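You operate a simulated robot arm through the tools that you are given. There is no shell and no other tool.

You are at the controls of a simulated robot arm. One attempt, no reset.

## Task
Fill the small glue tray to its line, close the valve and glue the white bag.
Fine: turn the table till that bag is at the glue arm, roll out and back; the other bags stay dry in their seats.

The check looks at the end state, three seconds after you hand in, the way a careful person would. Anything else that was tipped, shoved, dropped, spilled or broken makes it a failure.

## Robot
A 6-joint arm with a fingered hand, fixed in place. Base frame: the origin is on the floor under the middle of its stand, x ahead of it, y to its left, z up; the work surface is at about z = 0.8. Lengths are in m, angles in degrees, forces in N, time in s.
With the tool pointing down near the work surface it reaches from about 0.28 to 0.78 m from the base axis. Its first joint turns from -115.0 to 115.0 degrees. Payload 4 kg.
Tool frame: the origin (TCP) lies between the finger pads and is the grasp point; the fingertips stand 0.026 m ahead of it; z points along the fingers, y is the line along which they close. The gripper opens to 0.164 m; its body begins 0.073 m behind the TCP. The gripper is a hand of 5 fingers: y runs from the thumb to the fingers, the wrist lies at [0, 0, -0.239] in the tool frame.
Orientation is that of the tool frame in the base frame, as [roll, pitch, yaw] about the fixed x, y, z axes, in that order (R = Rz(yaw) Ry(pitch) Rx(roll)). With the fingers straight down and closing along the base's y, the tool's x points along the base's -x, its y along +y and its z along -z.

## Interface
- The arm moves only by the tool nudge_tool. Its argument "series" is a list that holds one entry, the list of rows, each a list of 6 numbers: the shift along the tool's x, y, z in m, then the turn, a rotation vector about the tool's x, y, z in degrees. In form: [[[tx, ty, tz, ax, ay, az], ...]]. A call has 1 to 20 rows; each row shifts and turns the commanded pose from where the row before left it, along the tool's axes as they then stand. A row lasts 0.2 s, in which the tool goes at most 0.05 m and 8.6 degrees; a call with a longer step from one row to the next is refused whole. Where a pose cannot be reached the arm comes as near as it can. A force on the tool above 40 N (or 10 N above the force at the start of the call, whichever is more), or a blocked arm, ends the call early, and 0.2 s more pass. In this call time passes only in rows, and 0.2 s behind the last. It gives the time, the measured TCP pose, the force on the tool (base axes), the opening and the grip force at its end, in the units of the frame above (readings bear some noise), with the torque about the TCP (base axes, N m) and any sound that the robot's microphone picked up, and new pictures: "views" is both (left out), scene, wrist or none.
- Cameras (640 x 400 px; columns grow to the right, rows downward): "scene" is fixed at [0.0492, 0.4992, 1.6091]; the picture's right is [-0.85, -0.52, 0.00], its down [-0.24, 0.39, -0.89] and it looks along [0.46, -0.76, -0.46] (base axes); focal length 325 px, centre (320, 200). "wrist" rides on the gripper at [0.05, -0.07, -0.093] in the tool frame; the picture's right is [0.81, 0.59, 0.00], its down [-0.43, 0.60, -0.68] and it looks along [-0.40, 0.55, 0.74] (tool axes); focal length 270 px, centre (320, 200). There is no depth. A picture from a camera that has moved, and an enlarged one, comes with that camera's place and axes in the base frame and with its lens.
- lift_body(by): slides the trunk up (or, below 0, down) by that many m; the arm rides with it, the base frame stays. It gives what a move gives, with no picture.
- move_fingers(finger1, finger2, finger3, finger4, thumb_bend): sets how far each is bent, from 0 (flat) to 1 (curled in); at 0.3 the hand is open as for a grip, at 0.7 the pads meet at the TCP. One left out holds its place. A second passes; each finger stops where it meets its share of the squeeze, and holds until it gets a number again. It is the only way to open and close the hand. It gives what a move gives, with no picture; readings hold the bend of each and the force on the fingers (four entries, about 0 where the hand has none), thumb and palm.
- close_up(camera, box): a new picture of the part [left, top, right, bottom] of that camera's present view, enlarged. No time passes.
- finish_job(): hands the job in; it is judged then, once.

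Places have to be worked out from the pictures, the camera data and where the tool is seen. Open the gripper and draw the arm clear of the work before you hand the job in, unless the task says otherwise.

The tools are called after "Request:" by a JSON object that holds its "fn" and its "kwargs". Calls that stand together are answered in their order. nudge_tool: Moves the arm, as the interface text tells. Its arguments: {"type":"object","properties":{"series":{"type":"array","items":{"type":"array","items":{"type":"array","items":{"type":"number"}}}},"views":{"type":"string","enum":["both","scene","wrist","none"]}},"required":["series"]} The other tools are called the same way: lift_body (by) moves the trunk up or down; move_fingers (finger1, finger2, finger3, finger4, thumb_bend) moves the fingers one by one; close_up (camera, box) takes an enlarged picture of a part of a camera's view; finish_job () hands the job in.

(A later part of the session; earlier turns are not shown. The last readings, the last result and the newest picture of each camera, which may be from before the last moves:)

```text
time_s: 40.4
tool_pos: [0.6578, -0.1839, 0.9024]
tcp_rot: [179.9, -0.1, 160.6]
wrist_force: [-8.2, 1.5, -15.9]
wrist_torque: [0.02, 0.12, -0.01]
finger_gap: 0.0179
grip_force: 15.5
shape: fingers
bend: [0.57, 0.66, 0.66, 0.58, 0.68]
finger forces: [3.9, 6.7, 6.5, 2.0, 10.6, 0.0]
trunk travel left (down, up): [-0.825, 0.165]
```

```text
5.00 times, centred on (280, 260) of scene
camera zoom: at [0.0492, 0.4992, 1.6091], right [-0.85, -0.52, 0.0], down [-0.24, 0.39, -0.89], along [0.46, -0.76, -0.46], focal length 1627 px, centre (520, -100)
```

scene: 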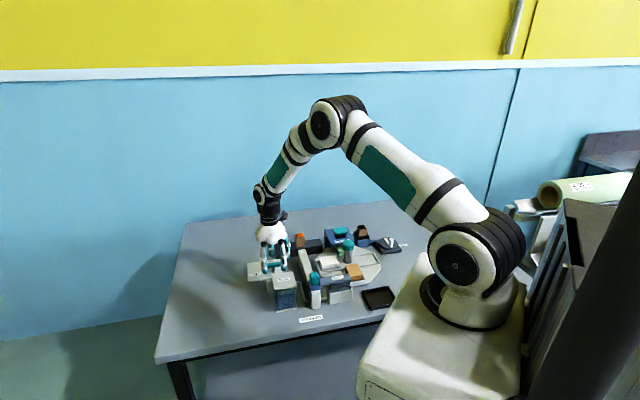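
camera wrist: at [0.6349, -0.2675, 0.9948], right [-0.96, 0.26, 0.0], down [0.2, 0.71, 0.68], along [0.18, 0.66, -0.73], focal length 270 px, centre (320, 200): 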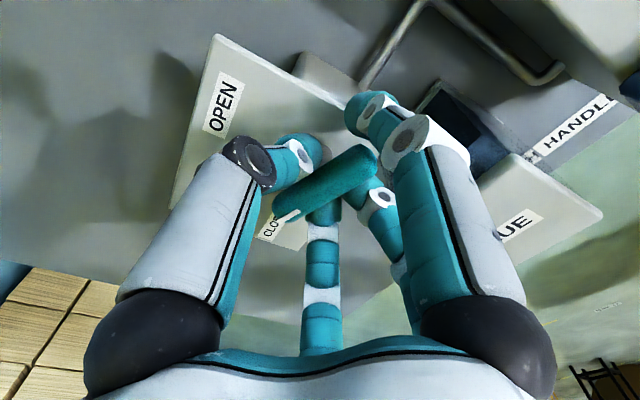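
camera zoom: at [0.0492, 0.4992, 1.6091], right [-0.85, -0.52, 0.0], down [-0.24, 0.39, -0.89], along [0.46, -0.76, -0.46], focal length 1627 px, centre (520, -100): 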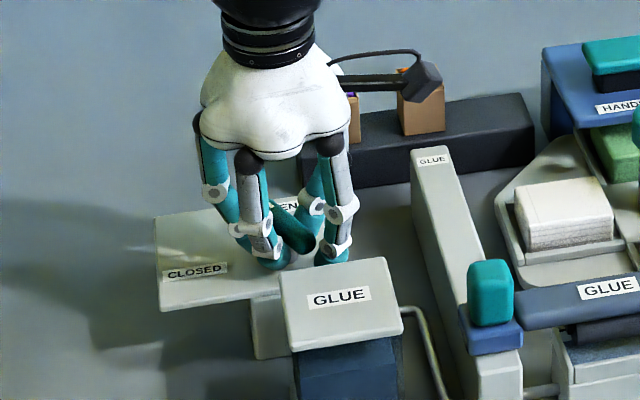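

The liquid seems to have started to creep up slightly. I hold the valve here for about a second and compare.

Request:
{"fn": "nudge_tool", "kwargs": {"series": [[[0, 0, 0, 0, 0, 0], [0, 0, 0, 0, 0, 0], [0, 0, 0, 0, 0, 0], [0, 0, 0, 0, 0, 0]]], "views": "none"}}

Request:
{"fn": "close_up", "kwargs": {"camera": "scene", "box": [324, 278, 344, 292]}}

```text
time_s: 41.4
tool_pos: [0.6581, -0.1852, 0.9029]
tcp_rot: [179.9, 0.0, 160.8]
wrist_force: [-7.2, 1.0, -16.7]
wrist_torque: [0.0, 0.11, -0.01]
finger_gap: 0.0182
grip_force: 15.2
shape: fingers
bend: [0.57, 0.66, 0.66, 0.58, 0.68]
finger forces: [3.8, 6.9, 6.5, 2.2, 10.7, 0.1]
trunk travel left (down, up): [-0.825, 0.165]
```

```text
16.00 times, centred on (334, 285) of scene
camera zoom: at [0.0492, 0.4992, 1.6091], right [-0.85, -0.52, 0.0], down [-0.24, 0.39, -0.89], along [0.46, -0.76, -0.46], focal length 5207 px, centre (96, -1160)
```

zoom: 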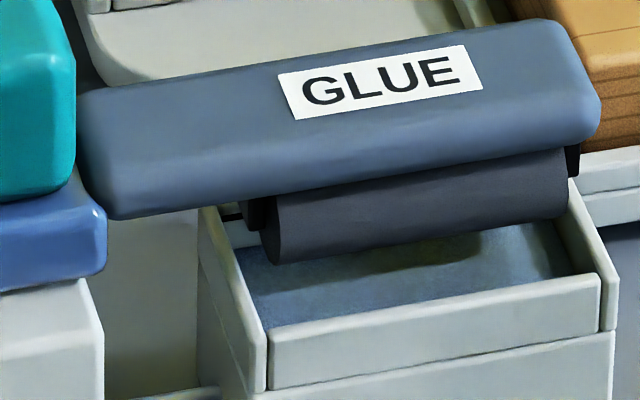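

The level is rising slowly. I wait another 1.4 s at this opening and compare against the line.

Request:
{"fn": "nudge_tool", "kwargs": {"series": [[[0, 0, 0, 0, 0, 0], [0, 0, 0, 0, 0, 0], [0, 0, 0, 0, 0, 0], [0, 0, 0, 0, 0, 0], [0, 0, 0, 0, 0, 0], [0, 0, 0, 0, 0, 0]]], "views": "none"}}

Request:
{"fn": "close_up", "kwargs": {"camera": "scene", "box": [324, 278, 344, 292]}}

```text
time_s: 42.8
tool_pos: [0.6585, -0.1842, 0.9019]
tcp_rot: [180.0, -0.1, 160.9]
wrist_force: [-7.0, 2.3, -15.5]
wrist_torque: [0.03, 0.12, 0.0]
finger_gap: 0.018
grip_force: 14.7
shape: fingers
bend: [0.57, 0.66, 0.66, 0.58, 0.68]
finger forces: [3.9, 6.8, 6.5, 2.1, 10.6, 0.0]
trunk travel left (down, up): [-0.825, 0.165]
```

```text
16.00 times, centred on (334, 285) of scene
camera zoom: at [0.0492, 0.4992, 1.6091], right [-0.85, -0.52, 0.0], down [-0.24, 0.39, -0.89], along [0.46, -0.76, -0.46], focal length 5207 px, centre (96, -1160)
```

zoom: 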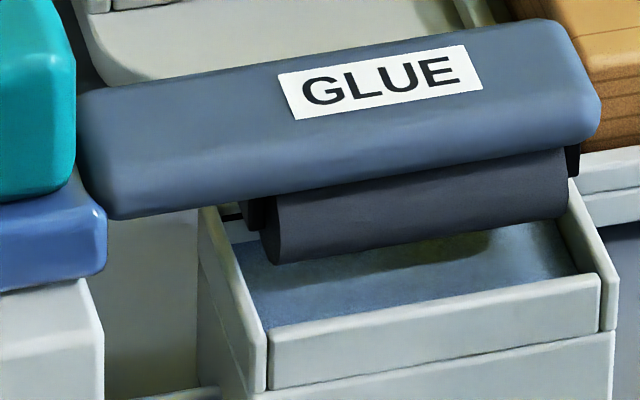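

It has risen roughly another millimetre, with about 6 mm to go to the line. I hold for 3 s more.

Request:
{"fn": "nudge_tool", "kwargs": {"series": [[[0, 0, 0, 0, 0, 0], [0, 0, 0, 0, 0, 0], [0, 0, 0, 0, 0, 0], [0, 0, 0, 0, 0, 0], [0, 0, 0, 0, 0, 0], [0, 0, 0, 0, 0, 0], [0, 0, 0, 0, 0, 0], [0, 0, 0, 0, 0, 0], [0, 0, 0, 0, 0, 0], [0, 0, 0, 0, 0, 0], [0, 0, 0, 0, 0, 0], [0, 0, 0, 0, 0, 0], [0, 0, 0, 0, 0, 0]]], "views": "none"}}

Request:
{"fn": "close_up", "kwargs": {"camera": "scene", "box": [324, 278, 344, 292]}}

```text
time_s: 45.6
tool_pos: [0.6592, -0.1841, 0.9007]
tcp_rot: [179.8, -0.1, 160.8]
wrist_force: [-7.9, 2.2, -14.9]
wrist_torque: [0.04, 0.11, -0.02]
finger_gap: 0.0179
grip_force: 15.3
shape: fingers
bend: [0.57, 0.66, 0.66, 0.58, 0.68]
finger forces: [3.8, 6.9, 6.6, 2.1, 10.6, 0.0]
trunk travel left (down, up): [-0.825, 0.165]
```

```text
16.00 times, centred on (334, 285) of scene
camera zoom: at [0.0492, 0.4992, 1.6091], right [-0.85, -0.52, 0.0], down [-0.24, 0.39, -0.89], along [0.46, -0.76, -0.46], focal length 5207 px, centre (96, -1160)
```

zoom: 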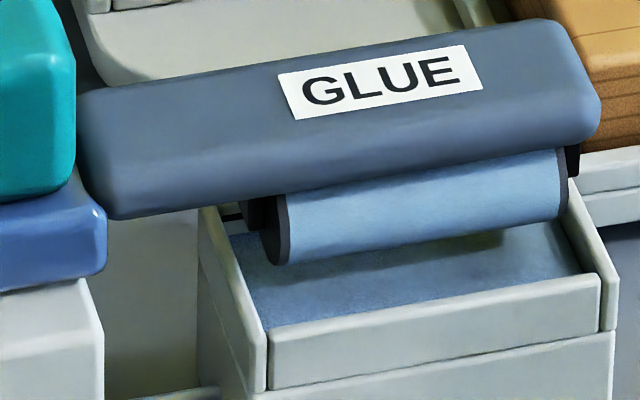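

The roller is now wetted and the surface is near row 233 in this view, with the line at 217, so about 4 mm to go. I wait 2 s more.

Request:
{"fn": "nudge_tool", "kwargs": {"series": [[[0, 0, 0, 0, 0, 0], [0, 0, 0, 0, 0, 0], [0, 0, 0, 0, 0, 0], [0, 0, 0, 0, 0, 0], [0, 0, 0, 0, 0, 0], [0, 0, 0, 0, 0, 0], [0, 0, 0, 0, 0, 0], [0, 0, 0, 0, 0, 0]]], "views": "none"}}

Request:
{"fn": "close_up", "kwargs": {"camera": "scene", "box": [324, 278, 344, 292]}}

Request:
{"fn": "close_up", "kwargs": {"camera": "scene", "box": [318, 280, 338, 294]}}

```text
time_s: 47.4
tool_pos: [0.6587, -0.1842, 0.9025]
tcp_rot: [179.9, -0.1, 160.8]
wrist_force: [-7.2, 2.6, -16.4]
wrist_torque: [0.03, 0.12, 0.0]
finger_gap: 0.0181
grip_force: 15.6
shape: fingers
bend: [0.57, 0.66, 0.66, 0.58, 0.68]
finger forces: [3.8, 6.9, 6.5, 2.1, 10.6, 0.1]
trunk travel left (down, up): [-0.825, 0.165]
```

```text
16.00 times, centred on (334, 285) of scene
camera zoom: at [0.0492, 0.4992, 1.6091], right [-0.85, -0.52, 0.0], down [-0.24, 0.39, -0.89], along [0.46, -0.76, -0.46], focal length 5207 px, centre (96, -1160)
```

zoom: 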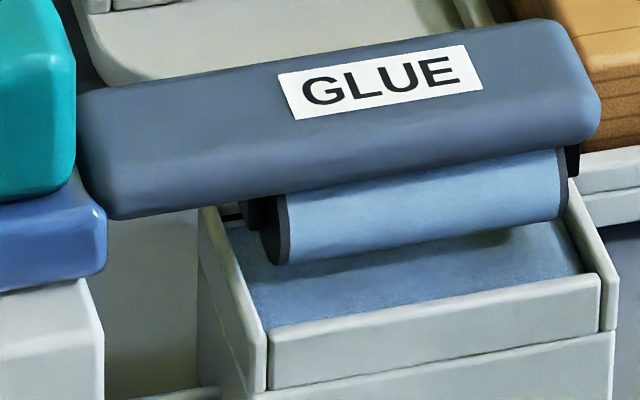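

```text
16.00 times, centred on (328, 287) of scene
camera zoom: at [0.0492, 0.4992, 1.6091], right [-0.85, -0.52, 0.0], down [-0.24, 0.39, -0.89], along [0.46, -0.76, -0.46], focal length 5207 px, centre (192, -1192)
```

zoom: 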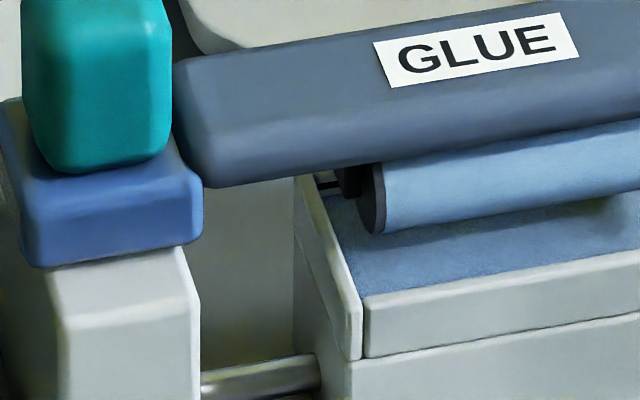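

About 3 mm of white wall remains between the surface and the line. I wait 1.4 s more.

Request:
{"fn": "nudge_tool", "kwargs": {"series": [[[0, 0, 0, 0, 0, 0], [0, 0, 0, 0, 0, 0], [0, 0, 0, 0, 0, 0], [0, 0, 0, 0, 0, 0], [0, 0, 0, 0, 0, 0], [0, 0, 0, 0, 0, 0]]], "views": "none"}}

Request:
{"fn": "close_up", "kwargs": {"camera": "scene", "box": [318, 280, 338, 294]}}

```text
time_s: 48.8
tool_pos: [0.6584, -0.1842, 0.9021]
tcp_rot: [179.9, -0.1, 160.7]
wrist_force: [-7.8, 1.8, -16.0]
wrist_torque: [0.04, 0.16, -0.01]
finger_gap: 0.018
grip_force: 14.7
shape: fingers
bend: [0.57, 0.66, 0.66, 0.58, 0.68]
finger forces: [3.7, 6.9, 6.4, 2.1, 10.5, 0.0]
trunk travel left (down, up): [-0.825, 0.165]
```

```text
16.00 times, centred on (328, 287) of scene
camera zoom: at [0.0492, 0.4992, 1.6091], right [-0.85, -0.52, 0.0], down [-0.24, 0.39, -0.89], along [0.46, -0.76, -0.46], focal length 5207 px, centre (192, -1192)
```

zoom: 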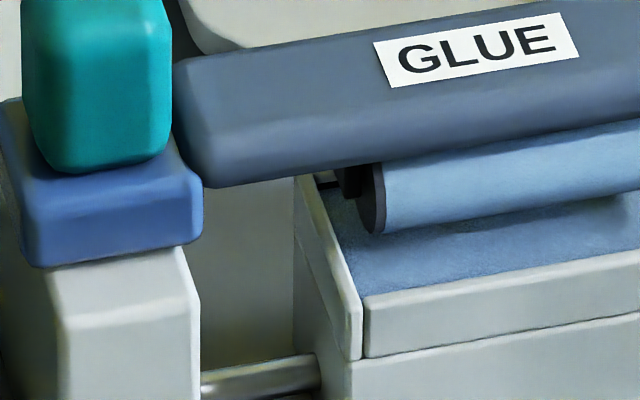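

Only about 1.5 mm is left below the line. One more short wait of 0.6 s and then I'll check before closing.

Request:
{"fn": "nudge_tool", "kwargs": {"series": [[[0, 0, 0, 0, 0, 0], [0, 0, 0, 0, 0, 0]]], "views": "none"}}

Request:
{"fn": "close_up", "kwargs": {"camera": "scene", "box": [318, 280, 338, 294]}}

```text
time_s: 49.4
tool_pos: [0.6587, -0.1846, 0.9033]
tcp_rot: [179.9, -0.1, 160.9]
wrist_force: [-8.2, 1.8, -15.8]
wrist_torque: [0.01, 0.14, -0.02]
finger_gap: 0.0182
grip_force: 15.0
shape: fingers
bend: [0.57, 0.66, 0.66, 0.58, 0.68]
finger forces: [3.7, 6.9, 6.5, 2.1, 10.5, 0.1]
trunk travel left (down, up): [-0.825, 0.165]
```

```text
16.00 times, centred on (328, 287) of scene
camera zoom: at [0.0492, 0.4992, 1.6091], right [-0.85, -0.52, 0.0], down [-0.24, 0.39, -0.89], along [0.46, -0.76, -0.46], focal length 5207 px, centre (192, -1192)
```

zoom: 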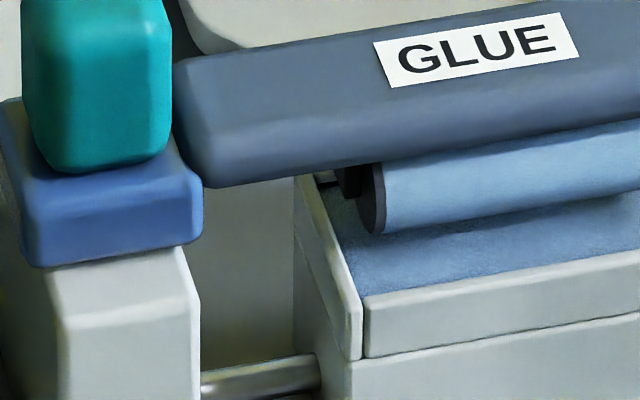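

The surface has reached just under the line, so I close the valve now at full speed, back to the starting angle.

Request:
{"fn": "nudge_tool", "kwargs": {"series": [[[0, 0, 0, 0, 0, -8.5], [0, 0, 0, 0, 0, -8.5], [0, 0, 0, 0, 0, -8.5], [0, 0, 0, 0, 0, -8.5], [0, 0, 0, 0, 0, -8.5], [0, 0, 0, 0, 0, -8.5], [0, 0, 0, 0, 0, -8.5], [0, 0, 0, 0, 0, -5]]], "views": "wrist"}}

Request:
{"fn": "close_up", "kwargs": {"camera": "scene", "box": [318, 280, 338, 294]}}

Request:
{"fn": "close_up", "kwargs": {"camera": "wrist", "box": [200, 60, 440, 260]}}

```text
time_s: 51.2
tool_pos: [0.658, -0.1839, 0.9023]
tcp_rot: [179.7, 0.1, -134.6]
wrist_force: [-5.6, 1.1, -16.4]
wrist_torque: [0.02, 0.1, -0.08]
finger_gap: 0.018
grip_force: 15.0
shape: fingers
bend: [0.58, 0.65, 0.66, 0.58, 0.68]
finger forces: [2.4, 7.8, 7.7, 2.9, 8.5, 0.0]
trunk travel left (down, up): [-0.825, 0.165]
camera wrist: at [0.6719, -0.2695, 0.9949], right [-0.99, -0.16, 0.0], down [-0.12, 0.72, 0.68], along [-0.11, 0.67, -0.73], focal length 270 px, centre (320, 200)
```

wrist: 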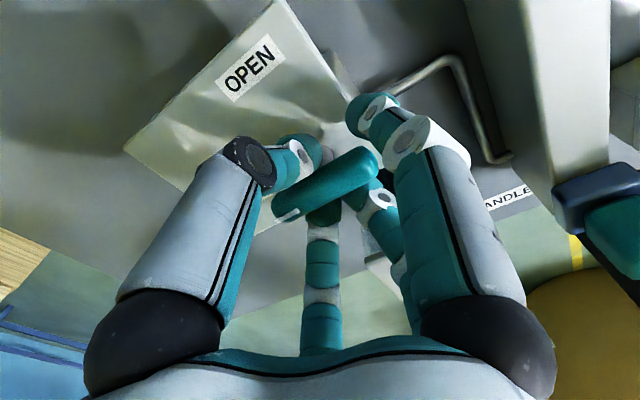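

```text
16.00 times, centred on (328, 287) of scene
camera zoom: at [0.0492, 0.4992, 1.6091], right [-0.85, -0.52, 0.0], down [-0.24, 0.39, -0.89], along [0.46, -0.76, -0.46], focal length 5207 px, centre (192, -1192)
```

zoom: 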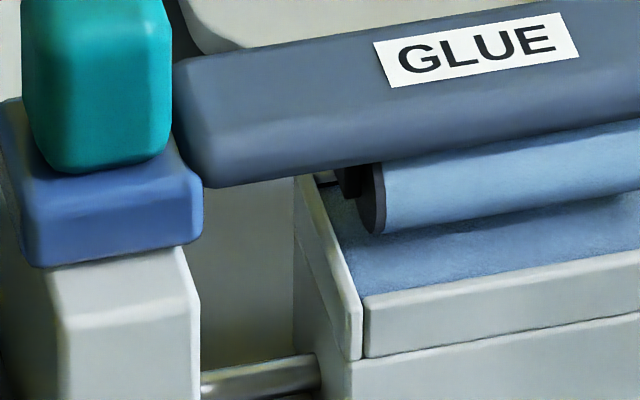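

```text
2.00 times, centred on (320, 160) of wrist
camera zoom: at [0.6719, -0.2695, 0.9949], right [-0.99, -0.16, 0.0], down [-0.12, 0.72, 0.68], along [-0.11, 0.67, -0.73], focal length 541 px, centre (320, 280)
```

zoom: 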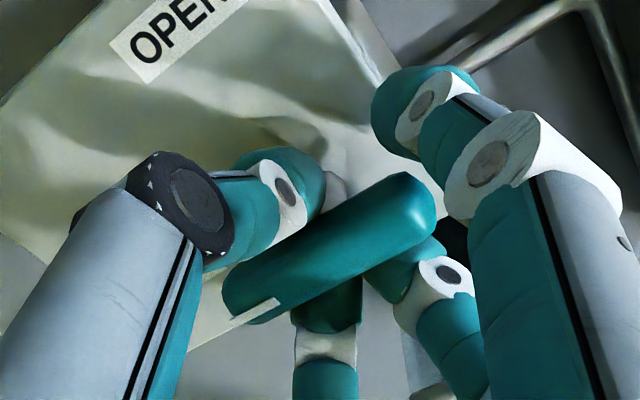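

The valve is back at its starting angle and the level stands at the line. I press a few degrees further to be sure it's against the closed stop.

Request:
{"fn": "nudge_tool", "kwargs": {"series": [[[0, 0, 0, 0, 0, -2], [0, 0, 0, 0, 0, -2]]], "views": "none"}}

Request:
{"fn": "close_up", "kwargs": {"camera": "scene", "box": [318, 280, 338, 294]}}

Request:
{"fn": "close_up", "kwargs": {"camera": "wrist", "box": [200, 60, 440, 260]}}

```text
time_s: 51.8
tool_pos: [0.6596, -0.186, 0.9031]
tcp_rot: [179.9, 0.2, -130.7]
wrist_force: [-5.2, -0.6, -15.0]
wrist_torque: [-0.01, 0.13, -0.07]
finger_gap: 0.0151
grip_force: 14.3
shape: fingers
bend: [0.59, 0.65, 0.66, 0.58, 0.68]
finger forces: [1.1, 8.4, 7.8, 3.5, 8.5, 0.0]
trunk travel left (down, up): [-0.825, 0.165]
```

```text
16.00 times, centred on (328, 287) of scene
camera zoom: at [0.0492, 0.4992, 1.6091], right [-0.85, -0.52, 0.0], down [-0.24, 0.39, -0.89], along [0.46, -0.76, -0.46], focal length 5207 px, centre (192, -1192)
```

zoom: 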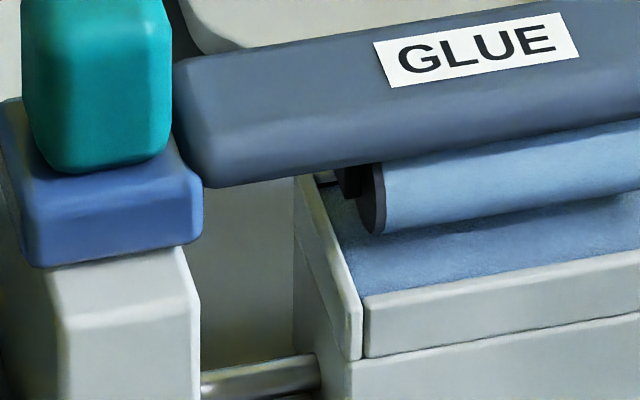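

```text
2.00 times, centred on (320, 160) of wrist
camera zoom: at [0.6779, -0.2686, 0.995], right [-0.97, -0.23, 0.0], down [-0.17, 0.71, 0.68], along [-0.16, 0.66, -0.73], focal length 541 px, centre (320, 280)
```

zoom: 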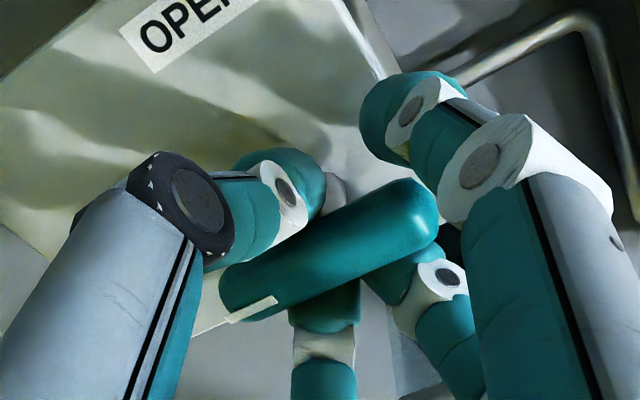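

The hand turned 4° but the bar stayed put, so the valve is against its closed stop. I relax those 4° and release the lever.

Request:
{"fn": "nudge_tool", "kwargs": {"series": [[[0, 0, 0, 0, 0, 3.5]]], "views": "none"}}

Request:
{"fn": "move_fingers", "kwargs": {"finger1": 0.5, "finger2": 0.55, "finger3": 0.55, "finger4": 0.5, "thumb_bend": 0.55}}

Request:
{"fn": "close_up", "kwargs": {"camera": "wrist", "box": [200, 60, 440, 260]}}

Request:
{"fn": "close_up", "kwargs": {"camera": "scene", "box": [318, 280, 338, 294]}}

```text
time_s: 52.2
tool_pos: [0.6588, -0.185, 0.9032]
tcp_rot: [179.8, 0.0, -134.2]
wrist_force: [-5.8, -0.7, -15.1]
wrist_torque: [-0.04, 0.09, 0.04]
finger_gap: 0.0145
grip_force: 13.9
shape: fingers
bend: [0.59, 0.65, 0.66, 0.58, 0.68]
finger forces: [2.3, 7.6, 7.8, 2.3, 8.4, 0.0]
trunk travel left (down, up): [-0.825, 0.165]
```

```text
time_s: 53.2
tool_pos: [0.6583, -0.1849, 0.9035]
tcp_rot: [179.9, 0.1, -134.2]
wrist_force: [0.4, 0.8, 0.6]
wrist_torque: [-0.01, 0.01, 0.0]
finger_gap: 0.0366
grip_force: 0.0
shape: fingers
bend: [0.5, 0.55, 0.55, 0.5, 0.55]
finger forces: [0.0, 0.0, 0.0, 0.0, 0.0, 0.0]
trunk travel left (down, up): [-0.825, 0.165]
```

```text
2.00 times, centred on (320, 160) of wrist
camera zoom: at [0.6723, -0.2692, 0.9957], right [-0.99, -0.17, 0.0], down [-0.12, 0.72, 0.68], along [-0.12, 0.67, -0.73], focal length 541 px, centre (320, 280)
```

zoom: 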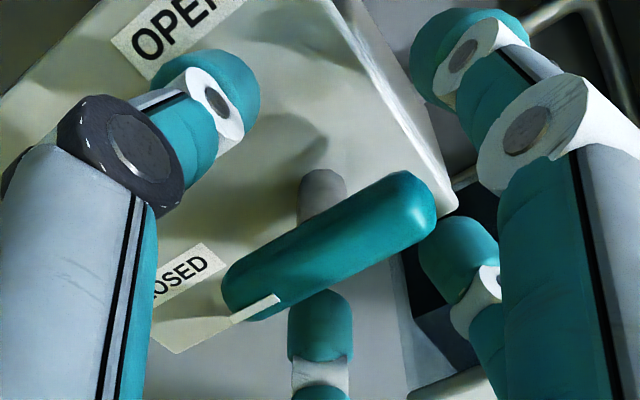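

```text
16.00 times, centred on (328, 287) of scene
camera zoom: at [0.0492, 0.4992, 1.6091], right [-0.85, -0.52, 0.0], down [-0.24, 0.39, -0.89], along [0.46, -0.76, -0.46], focal length 5207 px, centre (192, -1192)
```

zoom: 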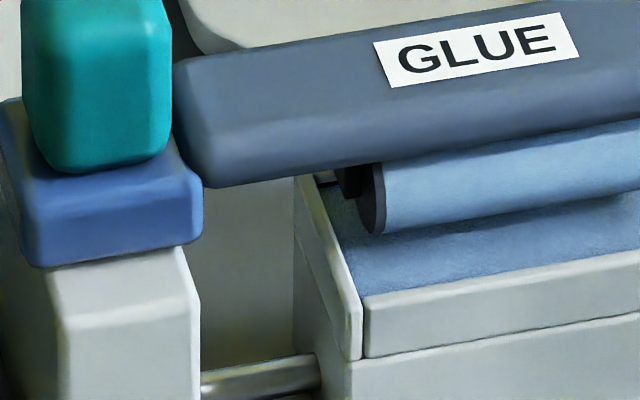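

The lever sits at CLOSED untouched. I lift clear, turn to yaw 171° and go above the glue arm's grip at safe height for measuring.

Request:
{"fn": "nudge_tool", "kwargs": {"series": [[[0, 0, -0.03, 0, 0, 0], [0, 0, -0.04, 0, 0, 0], [0, 0, -0.045, 0, 0, 0], [0, 0, -0.045, 0, 0, 0], [0, 0, 0, 0, 0, 7.83], [0, 0, 0, 0, 0, 7.83], [0, 0, 0, 0, 0, 7.83], [0, 0, 0, 0, 0, 7.83], [0, 0, 0, 0, 0, 7.83], [0, 0, 0, 0, 0, 7.83], [0, 0, 0, 0, 0, 7.83]]], "views": "scene"}}

Request:
{"fn": "close_up", "kwargs": {"camera": "scene", "box": [240, 245, 330, 315]}}

Request:
{"fn": "close_up", "kwargs": {"camera": "scene", "box": [321, 279, 341, 293]}}

```text
time_s: 55.6
tool_pos: [0.6587, -0.1852, 1.0645]
tcp_rot: [179.9, -0.1, 170.9]
wrist_force: [0.0, -0.6, -0.3]
wrist_torque: [-0.01, -0.01, -0.01]
finger_gap: 0.0363
grip_force: 0.1
shape: fingers
bend: [0.5, 0.55, 0.55, 0.5, 0.55]
finger forces: [0.0, 0.0, 0.1, 0.1, 0.0, 0.0]
trunk travel left (down, up): [-0.825, 0.165]
```

scene: 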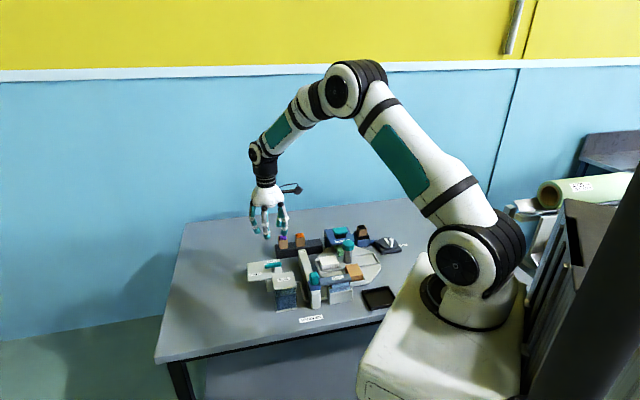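

```text
5.71 times, centred on (285, 280) of scene
camera zoom: at [0.0492, 0.4992, 1.6091], right [-0.85, -0.52, 0.0], down [-0.24, 0.39, -0.89], along [0.46, -0.76, -0.46], focal length 1860 px, centre (520, -257)
```

zoom: 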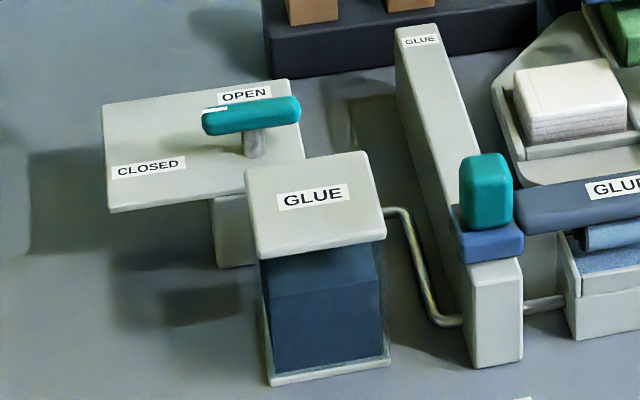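

```text
16.00 times, centred on (331, 286) of scene
camera zoom: at [0.0492, 0.4992, 1.6091], right [-0.85, -0.52, 0.0], down [-0.24, 0.39, -0.89], along [0.46, -0.76, -0.46], focal length 5207 px, centre (144, -1176)
```

zoom: 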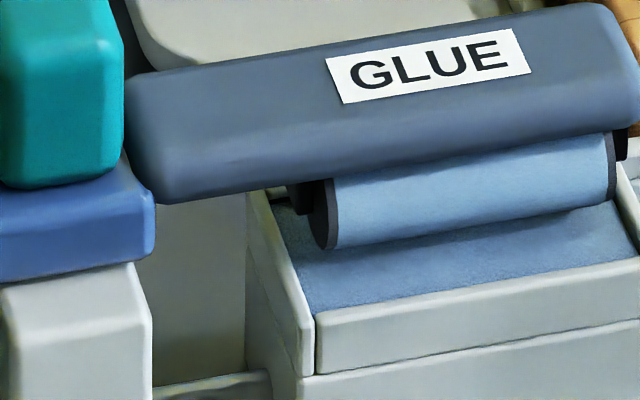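

The valve reads CLOSED and the tank is fine. Before rolling I want a lower, clearer look at the level against the line, so I take the camera round to the tray's front side at safe height.

Request:
{"fn": "nudge_tool", "kwargs": {"series": [[[0.0439, 0.0002, 0, 0, 0, 0], [0.0439, 0.0002, 0, 0, 0, 0], [0.0439, 0.0002, 0, 0, 0, 0], [0.0439, 0.0002, 0, 0, 0, 0], [0.0439, 0.0002, 0, 0, 0, 0], [0.0439, 0.0002, 0, 0, 0, 0], [0.0439, 0.0002, 0, 0, 0, 0], [0, 0, 0, 0, 0, 8.5], [0, 0, 0, 0, 0, 8.5], [0, 0, 0, 0, 0, 8.5], [0, 0, 0, 0, 0, 8.5], [0, 0, 0, 0, 0, 8.5], [0, 0, 0, 0, 0, 8.5], [0, 0, 0, 0, 0, 8.5], [0, 0, 0, 0, 0, 8.5], [0, 0, 0, 0, 0, 8.5], [0, 0, 0, 0, 0, 8.5]]], "views": "both"}}

```text
time_s: 59.2
tool_pos: [0.3553, -0.1353, 1.064]
tcp_rot: [179.9, -0.1, 85.7]
wrist_force: [0.0, 0.2, 0.4]
wrist_torque: [0.02, 0.0, 0.01]
finger_gap: 0.0365
grip_force: 0.0
shape: fingers
bend: [0.5, 0.55, 0.55, 0.5, 0.55]
finger forces: [0.0, 0.0, 0.1, 0.0, 0.0, 0.1]
trunk travel left (down, up): [-0.825, 0.165]
camera wrist: at [0.2886, -0.0798, 1.1566], right [0.64, 0.76, 0.0], down [0.56, -0.48, 0.68], along [0.52, -0.43, -0.74], focal length 270 px, centre (320, 200)
```

scene: 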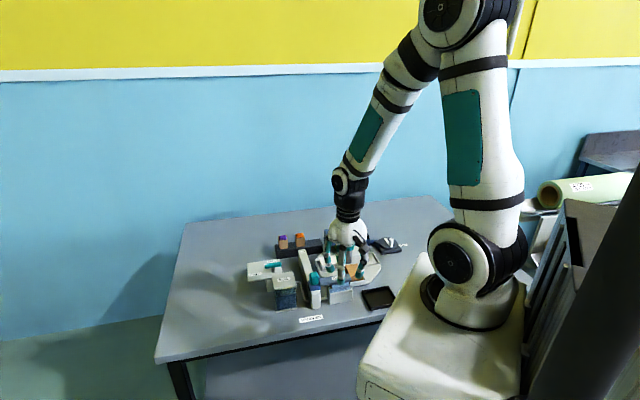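
wrist: 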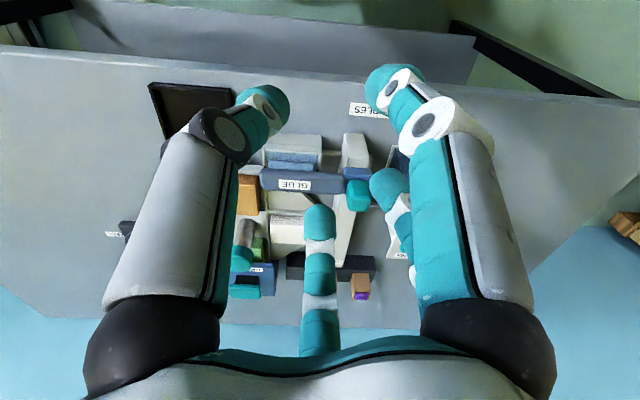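

The view faces the tray's front. I tilt the hand 21° to flatten the line of sight, lower 12 cm in free space in front of the tray, and look at the back wall under the arm.

Request:
{"fn": "nudge_tool", "kwargs": {"series": [[[0, 0, 0, -5.66, -4.12, 0], [0, 0, 0, -5.66, -4.12, 0], [0, 0, 0, -5.66, -4.12, 0], [0.0084, -0.0116, 0.0373, 0, 0, 0], [0.0084, -0.0116, 0.0373, 0, 0, 0], [0.0084, -0.0116, 0.0373, 0, 0, 0]]], "views": "both"}}

Request:
{"fn": "close_up", "kwargs": {"camera": "wrist", "box": [260, 110, 380, 210]}}

```text
time_s: 60.6
tool_pos: [0.3824, -0.1677, 0.9496]
tcp_rot: [163.7, 12.1, 70.5]
wrist_force: [2.7, 1.7, -0.4]
wrist_torque: [-0.07, 0.15, -0.1]
finger_gap: 0.0365
grip_force: 0.0
shape: fingers
bend: [0.5, 0.55, 0.55, 0.5, 0.55]
finger forces: [0.0, 0.1, 0.0, 0.0, 0.0, 0.0]
out of reach, approached as far as the arm can: row 2, 3, 4
trunk travel left (down, up): [-0.825, 0.165]
camera wrist: at [0.3149, -0.0763, 1.0068], right [0.81, 0.59, -0.01], down [0.28, -0.36, 0.89], along [0.52, -0.72, -0.46], focal length 270 px, centre (320, 200)
```

scene: 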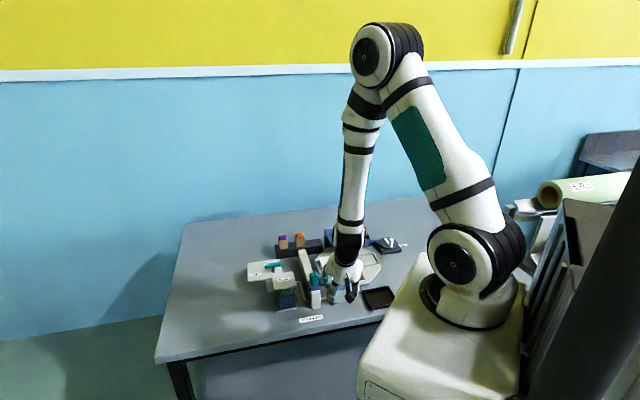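
wrist: 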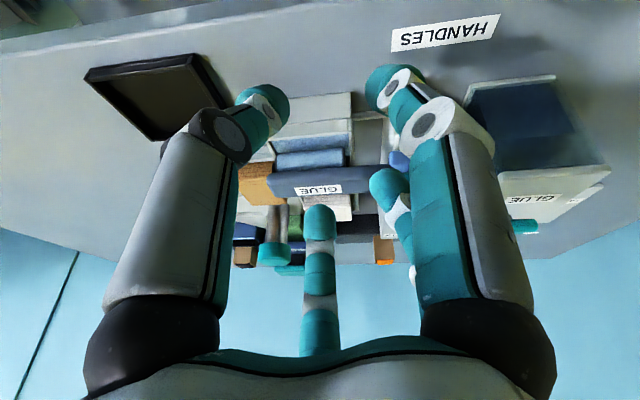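

```text
4.00 times, centred on (320, 160) of wrist
camera zoom: at [0.3149, -0.0763, 1.0068], right [0.81, 0.59, -0.01], down [0.28, -0.36, 0.89], along [0.52, -0.72, -0.46], focal length 1081 px, centre (320, 360)
```

zoom: 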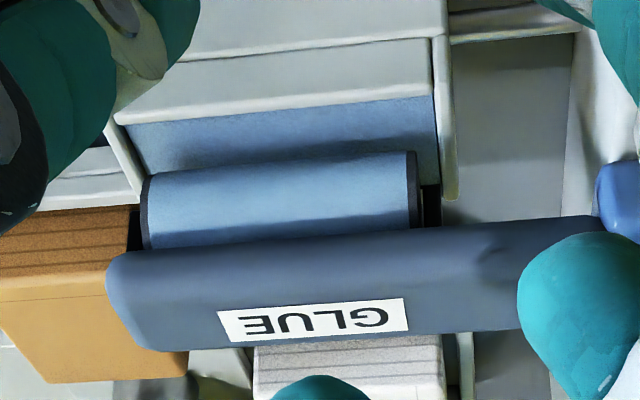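

This lower view shows the back wall at the roller's rail end. I enlarge that gap fully.

Request:
{"fn": "close_up", "kwargs": {"camera": "wrist", "box": [336, 148, 360, 166]}}

Request:
{"fn": "close_up", "kwargs": {"camera": "wrist", "box": [264, 138, 304, 178]}}

Request:
{"fn": "close_up", "kwargs": {"camera": "scene", "box": [300, 230, 390, 310]}}

```text
16.00 times, centred on (348, 157) of wrist
camera zoom: at [0.3149, -0.0763, 1.0068], right [0.81, 0.59, -0.01], down [0.28, -0.36, 0.89], along [0.52, -0.72, -0.46], focal length 4325 px, centre (-128, 888)
```

zoom: 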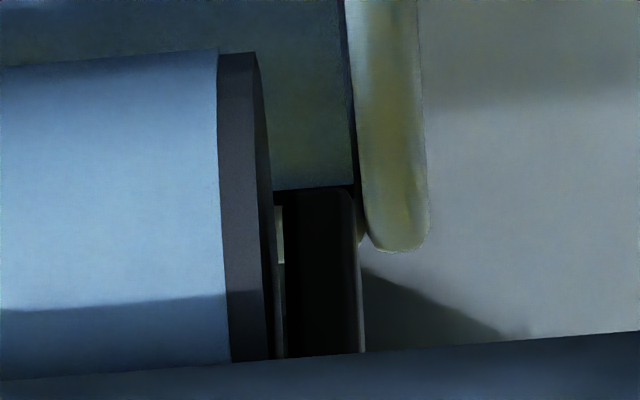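

```text
10.00 times, centred on (284, 158) of wrist
camera zoom: at [0.3149, -0.0763, 1.0068], right [0.81, 0.59, -0.01], down [0.28, -0.36, 0.89], along [0.52, -0.72, -0.46], focal length 2703 px, centre (680, 620)
```

zoom: 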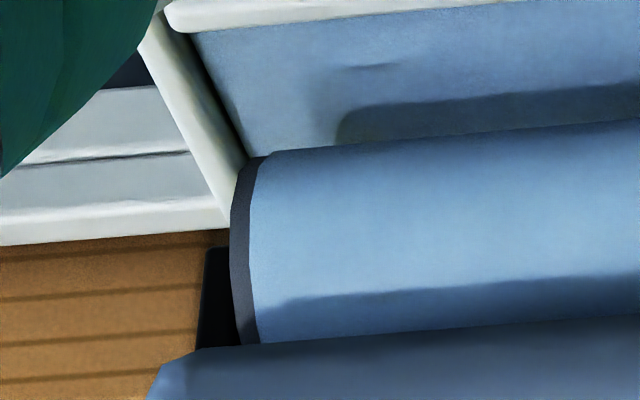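

```text
5.00 times, centred on (345, 270) of scene
camera zoom: at [0.0492, 0.4992, 1.6091], right [-0.85, -0.52, 0.0], down [-0.24, 0.39, -0.89], along [0.46, -0.76, -0.46], focal length 1627 px, centre (195, -150)
```

zoom: 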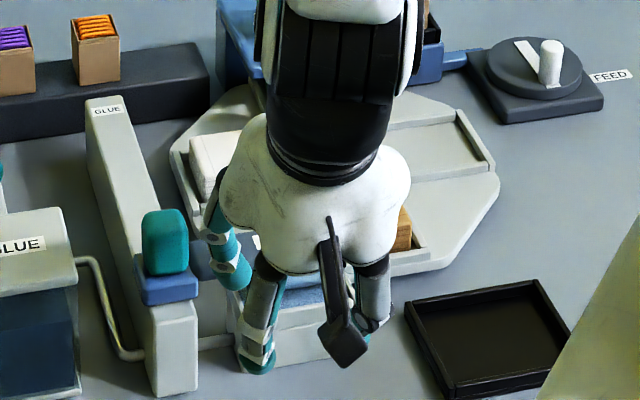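

The glue surface touches the lower edge of the black line with no white wall between, so the fill is at the line. I back straight up and turn the hand upright again.

Request:
{"fn": "nudge_tool", "kwargs": {"series": [[[-0.0084, 0.011, -0.0375, 0, 0, 0], [-0.0084, 0.011, -0.0375, 0, 0, 0], [-0.0084, 0.011, -0.0375, 0, 0, 0], [0, 0, 0, 5.35, 4.09, 0], [0, 0, 0, 5.35, 4.09, 0], [0, 0, 0, 5.35, 4.09, 0]]], "views": "both"}}

```text
time_s: 62.0
tool_pos: [0.4, -0.1617, 1.0707]
tcp_rot: [179.7, 1.2, 88.0]
wrist_force: [1.8, 4.1, -0.5]
wrist_torque: [-0.3, 0.16, -0.06]
finger_gap: 0.0368
grip_force: 0.0
shape: fingers
bend: [0.5, 0.55, 0.55, 0.5, 0.55]
finger forces: [0.1, 0.1, 0.0, 0.0, 0.0, 0.0]
out of reach, approached as far as the arm can: row 3
trunk travel left (down, up): [-0.825, 0.165]
camera wrist: at [0.3321, -0.1075, 1.162], right [0.62, 0.79, -0.01], down [0.58, -0.44, 0.69], along [0.54, -0.43, -0.72], focal length 270 px, centre (320, 200)
```

scene: 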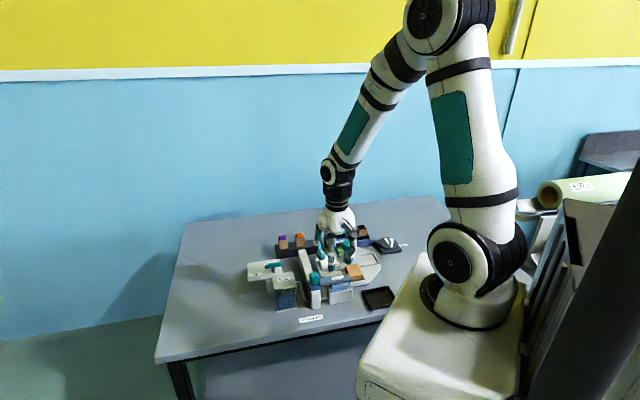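
wrist: 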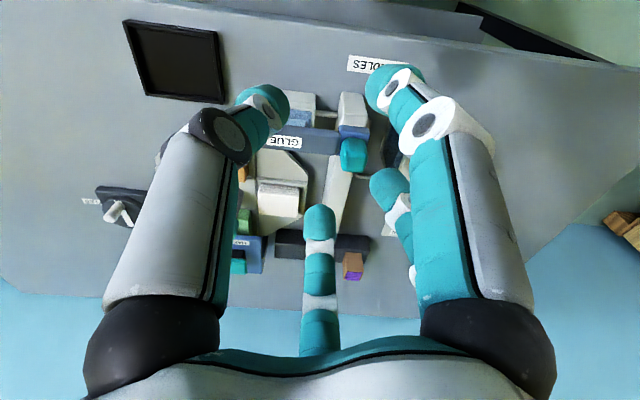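

Upright within about 1°. I enlarge the grip, carriage and arm from here to measure their heights and places.

Request:
{"fn": "close_up", "kwargs": {"camera": "wrist", "box": [270, 80, 390, 200]}}

Request:
{"fn": "close_up", "kwargs": {"camera": "scene", "box": [295, 260, 345, 305]}}

```text
3.33 times, centred on (330, 140) of wrist
camera zoom: at [0.3321, -0.1075, 1.162], right [0.62, 0.79, -0.01], down [0.58, -0.44, 0.69], along [0.54, -0.43, -0.72], focal length 901 px, centre (287, 400)
```

zoom: 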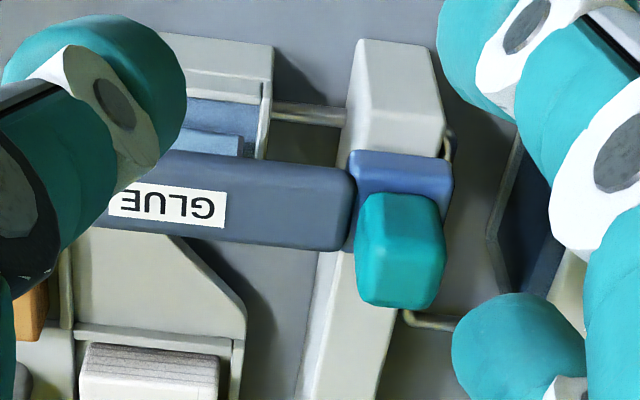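

```text
8.89 times, centred on (320, 282) of scene
camera zoom: at [0.0492, 0.4992, 1.6091], right [-0.85, -0.52, 0.0], down [-0.24, 0.39, -0.89], along [0.46, -0.76, -0.46], focal length 2893 px, centre (320, -533)
```

zoom: 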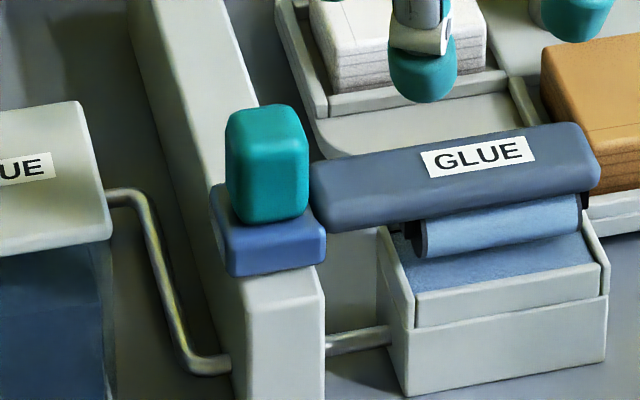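

The grip's top is at about 0.917, centred near (0.491, -0.190), and the arm and carriage tops are at about 0.88. I turn to yaw 99°, so that no finger stands over the arm, and go above the grip.

Request:
{"fn": "nudge_tool", "kwargs": {"series": [[[0, 0, 0, 0.3, 1.2, 0], [0, 0, 0, 0, 0, -5.5], [0, 0, 0, 0, 0, -5.5], [-0.0211, 0.0427, 0, 0, 0, 0], [-0.0211, 0.0427, 0, 0, 0, 0], [0, 0, 0.035, 0, 0, 0], [0, 0, 0.03, 0, 0, 0]]], "views": "both"}}

Request:
{"fn": "close_up", "kwargs": {"camera": "wrist", "box": [200, 40, 440, 210]}}

Request:
{"fn": "close_up", "kwargs": {"camera": "scene", "box": [270, 210, 350, 310]}}

```text
time_s: 63.6
tool_pos: [0.4939, -0.1878, 1.0062]
tcp_rot: [179.2, -1.0, 97.2]
wrist_force: [-0.1, -0.3, 0.2]
wrist_torque: [-0.06, -0.03, 0.02]
finger_gap: 0.0364
grip_force: 0.1
shape: fingers
bend: [0.5, 0.55, 0.55, 0.5, 0.55]
finger forces: [0.1, 0.1, 0.0, 0.1, 0.0, 0.0]
trunk travel left (down, up): [-0.825, 0.165]
camera wrist: at [0.4168, -0.1473, 1.0984], right [0.48, 0.87, 0.02], down [0.64, -0.37, 0.68], along [0.6, -0.31, -0.74], focal length 270 px, centre (320, 200)
```

scene: 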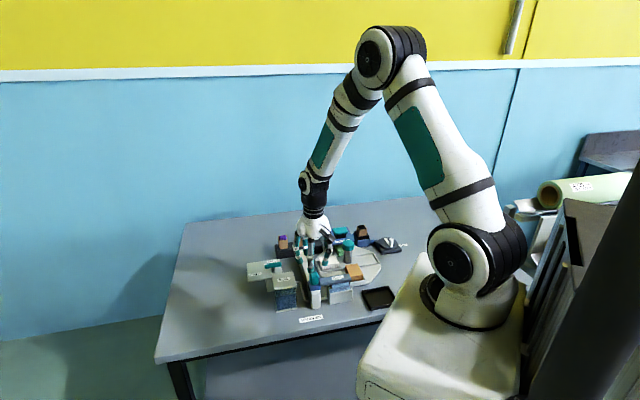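
wrist: 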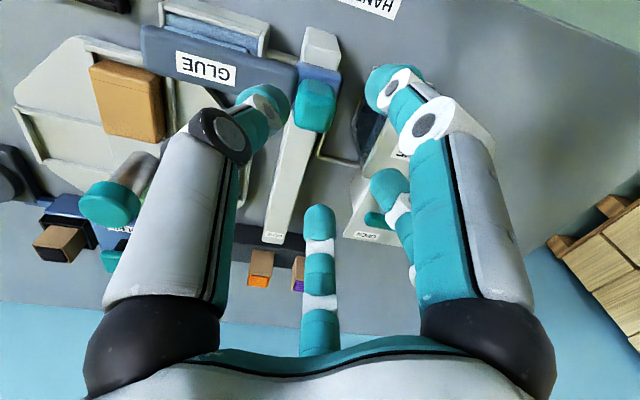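

```text
2.35 times, centred on (320, 125) of wrist
camera zoom: at [0.4168, -0.1473, 1.0984], right [0.48, 0.87, 0.02], down [0.64, -0.37, 0.68], along [0.6, -0.31, -0.74], focal length 636 px, centre (320, 376)
```

zoom: 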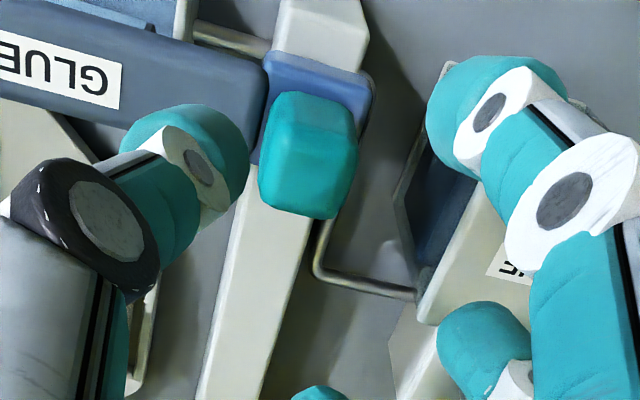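

```text
4.00 times, centred on (310, 260) of scene
camera zoom: at [0.0492, 0.4992, 1.6091], right [-0.85, -0.52, 0.0], down [-0.24, 0.39, -0.89], along [0.46, -0.76, -0.46], focal length 1302 px, centre (360, -40)
```

zoom: 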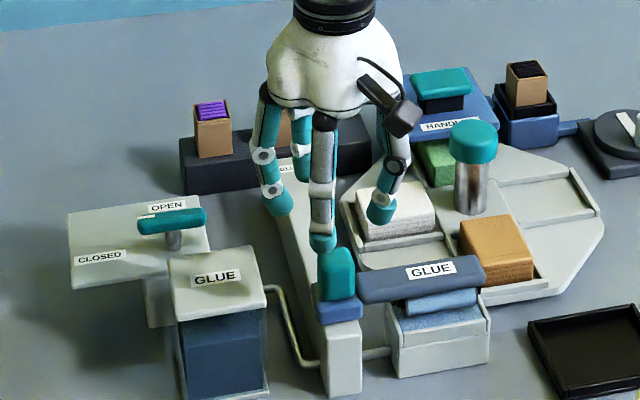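

The grip is about 3 mm from centre and the tool is tilted 1.3°. I correct both and lower until the fingertips are just at the grip's top.

Request:
{"fn": "nudge_tool", "kwargs": {"series": [[[0, 0, 0, 0.8, -1.0, 0], [-0.0003, -0.0035, 0, 0, 0, -1.5], [0, 0, 0.025, 0, 0, 0], [0, 0, 0.022, 0, 0, 0]]], "views": "both"}}

Request:
{"fn": "close_up", "kwargs": {"camera": "wrist", "box": [200, 60, 440, 230]}}

Request:
{"fn": "close_up", "kwargs": {"camera": "scene", "box": [270, 220, 350, 310]}}

```text
time_s: 64.6
tool_pos: [0.4895, -0.1873, 0.9593]
tcp_rot: [180.0, -0.2, 98.6]
wrist_force: [0.7, 0.1, 0.1]
wrist_torque: [-0.01, 0.0, 0.0]
finger_gap: 0.0366
grip_force: 0.0
shape: fingers
bend: [0.5, 0.55, 0.55, 0.5, 0.55]
finger forces: [0.1, 0.1, 0.0, 0.1, 0.0, 0.1]
trunk travel left (down, up): [-0.825, 0.165]
camera wrist: at [0.4121, -0.1482, 1.052], right [0.46, 0.89, 0.0], down [0.65, -0.34, 0.68], along [0.6, -0.31, -0.74], focal length 270 px, centre (320, 200)
```

scene: 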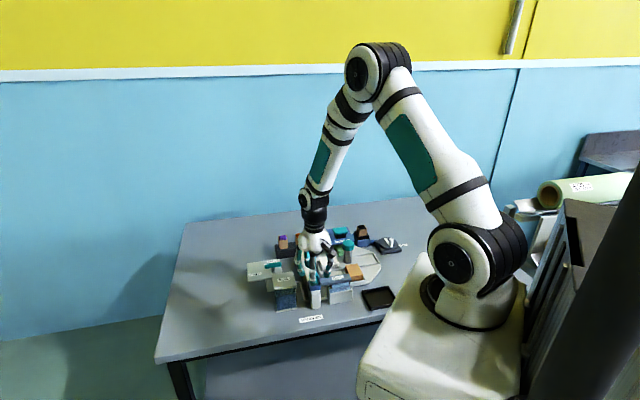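
wrist: 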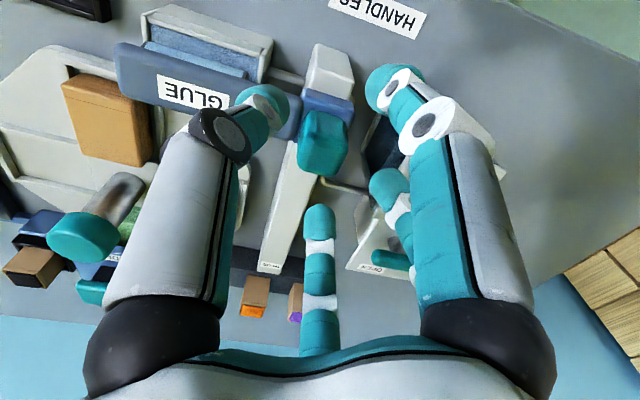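

```text
2.35 times, centred on (320, 145) of wrist
camera zoom: at [0.4121, -0.1482, 1.052], right [0.46, 0.89, 0.0], down [0.65, -0.34, 0.68], along [0.6, -0.31, -0.74], focal length 636 px, centre (320, 329)
```

zoom: 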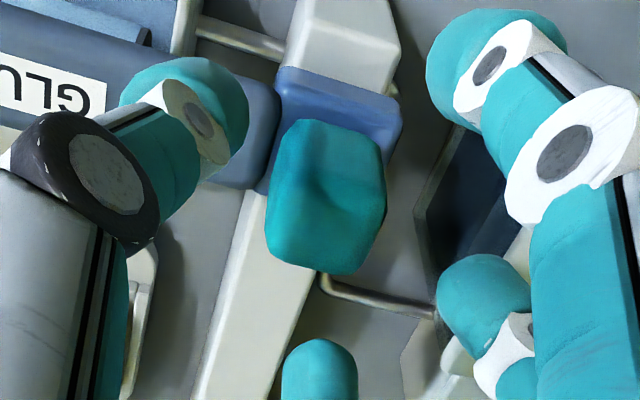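

```text
4.44 times, centred on (310, 265) of scene
camera zoom: at [0.0492, 0.4992, 1.6091], right [-0.85, -0.52, 0.0], down [-0.24, 0.39, -0.89], along [0.46, -0.76, -0.46], focal length 1446 px, centre (364, -89)
```

zoom: 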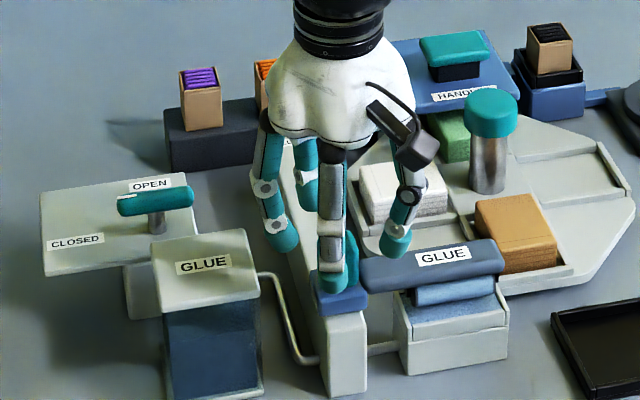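

The grip lies centred between the fingers. I shift 2 mm and lower to 0.921, keeping the tips above the arm and carriage tops.

Request:
{"fn": "nudge_tool", "kwargs": {"series": [[[-0.0003, 0.002, 0.019, 0, 0, 0], [0, 0, 0.019, 0, 0, 0]]], "views": "scene"}}

Request:
{"fn": "close_up", "kwargs": {"camera": "wrist", "box": [200, 60, 440, 260]}}

Request:
{"fn": "close_up", "kwargs": {"camera": "scene", "box": [280, 230, 350, 310]}}

```text
time_s: 65.2
tool_pos: [0.4907, -0.1868, 0.9218]
tcp_rot: [180.0, -0.1, 98.6]
wrist_force: [-0.6, 0.2, -0.2]
wrist_torque: [-0.02, 0.01, -0.04]
finger_gap: 0.0366
grip_force: 0.5
shape: fingers
bend: [0.5, 0.55, 0.55, 0.5, 0.55]
finger forces: [0.0, 0.1, 0.1, 0.0, 0.1, 0.0]
trunk travel left (down, up): [-0.825, 0.165]
```

scene: 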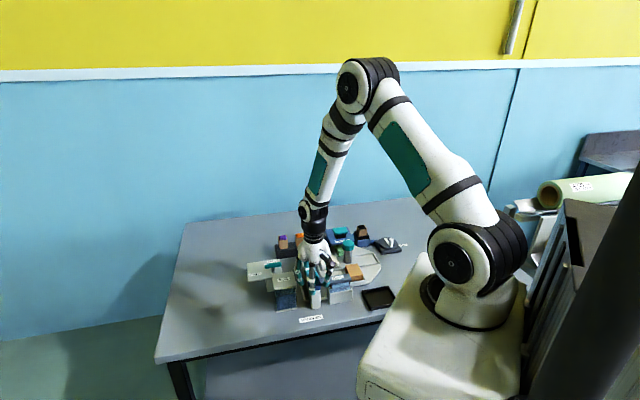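

```text
2.00 times, centred on (320, 160) of wrist
camera zoom: at [0.4143, -0.1477, 1.0142], right [0.46, 0.89, 0.0], down [0.65, -0.34, 0.68], along [0.6, -0.31, -0.74], focal length 541 px, centre (320, 280)
```

zoom: 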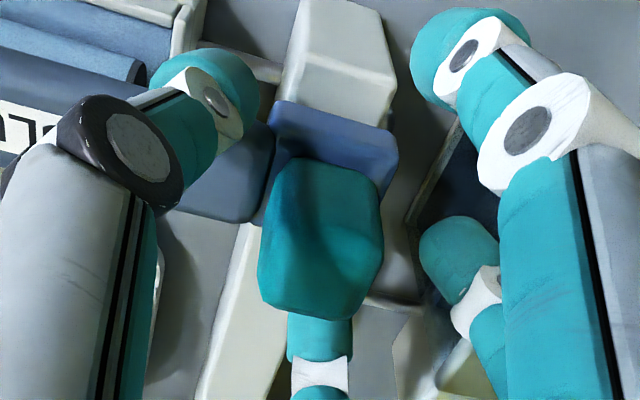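

```text
5.00 times, centred on (315, 270) of scene
camera zoom: at [0.0492, 0.4992, 1.6091], right [-0.85, -0.52, 0.0], down [-0.24, 0.39, -0.89], along [0.46, -0.76, -0.46], focal length 1627 px, centre (345, -150)
```

zoom: 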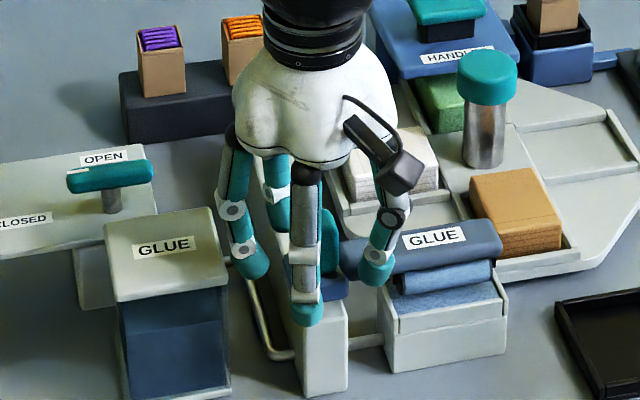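

No contact yet and all clear. I close all fingers on the grip.

Request:
{"fn": "move_fingers", "kwargs": {"finger1": 0.75, "finger2": 0.75, "finger3": 0.75, "finger4": 0.75, "thumb_bend": 0.75}}

Request:
{"fn": "close_up", "kwargs": {"camera": "wrist", "box": [200, 60, 440, 260]}}

Request:
{"fn": "close_up", "kwargs": {"camera": "scene", "box": [280, 230, 370, 310]}}

```text
time_s: 66.2
tool_pos: [0.4914, -0.1872, 0.9223]
tcp_rot: [180.0, -0.2, 98.6]
wrist_force: [-2.7, -2.1, 6.5]
wrist_torque: [-0.38, 0.22, -0.11]
finger_gap: 0.0089
grip_force: 25.3
shape: fingers
bend: [0.66, 0.64, 0.62, 0.58, 0.64]
finger forces: [5.6, 7.2, 9.3, 11.0, 17.3, 0.1]
trunk travel left (down, up): [-0.825, 0.165]
```

```text
2.00 times, centred on (320, 160) of wrist
camera zoom: at [0.4135, -0.1478, 1.0147], right [0.46, 0.89, 0.0], down [0.65, -0.34, 0.68], along [0.6, -0.31, -0.74], focal length 541 px, centre (320, 280)
```

zoom: 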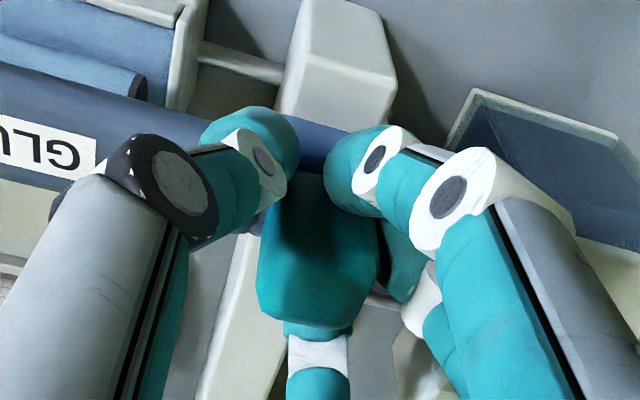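

```text
5.00 times, centred on (325, 270) of scene
camera zoom: at [0.0492, 0.4992, 1.6091], right [-0.85, -0.52, 0.0], down [-0.24, 0.39, -0.89], along [0.46, -0.76, -0.46], focal length 1627 px, centre (295, -150)
```

zoom: 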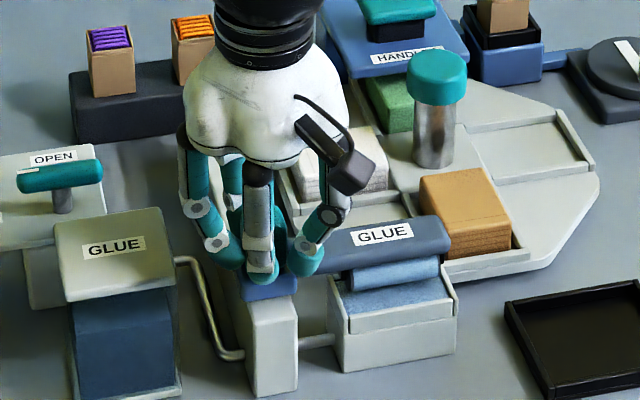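

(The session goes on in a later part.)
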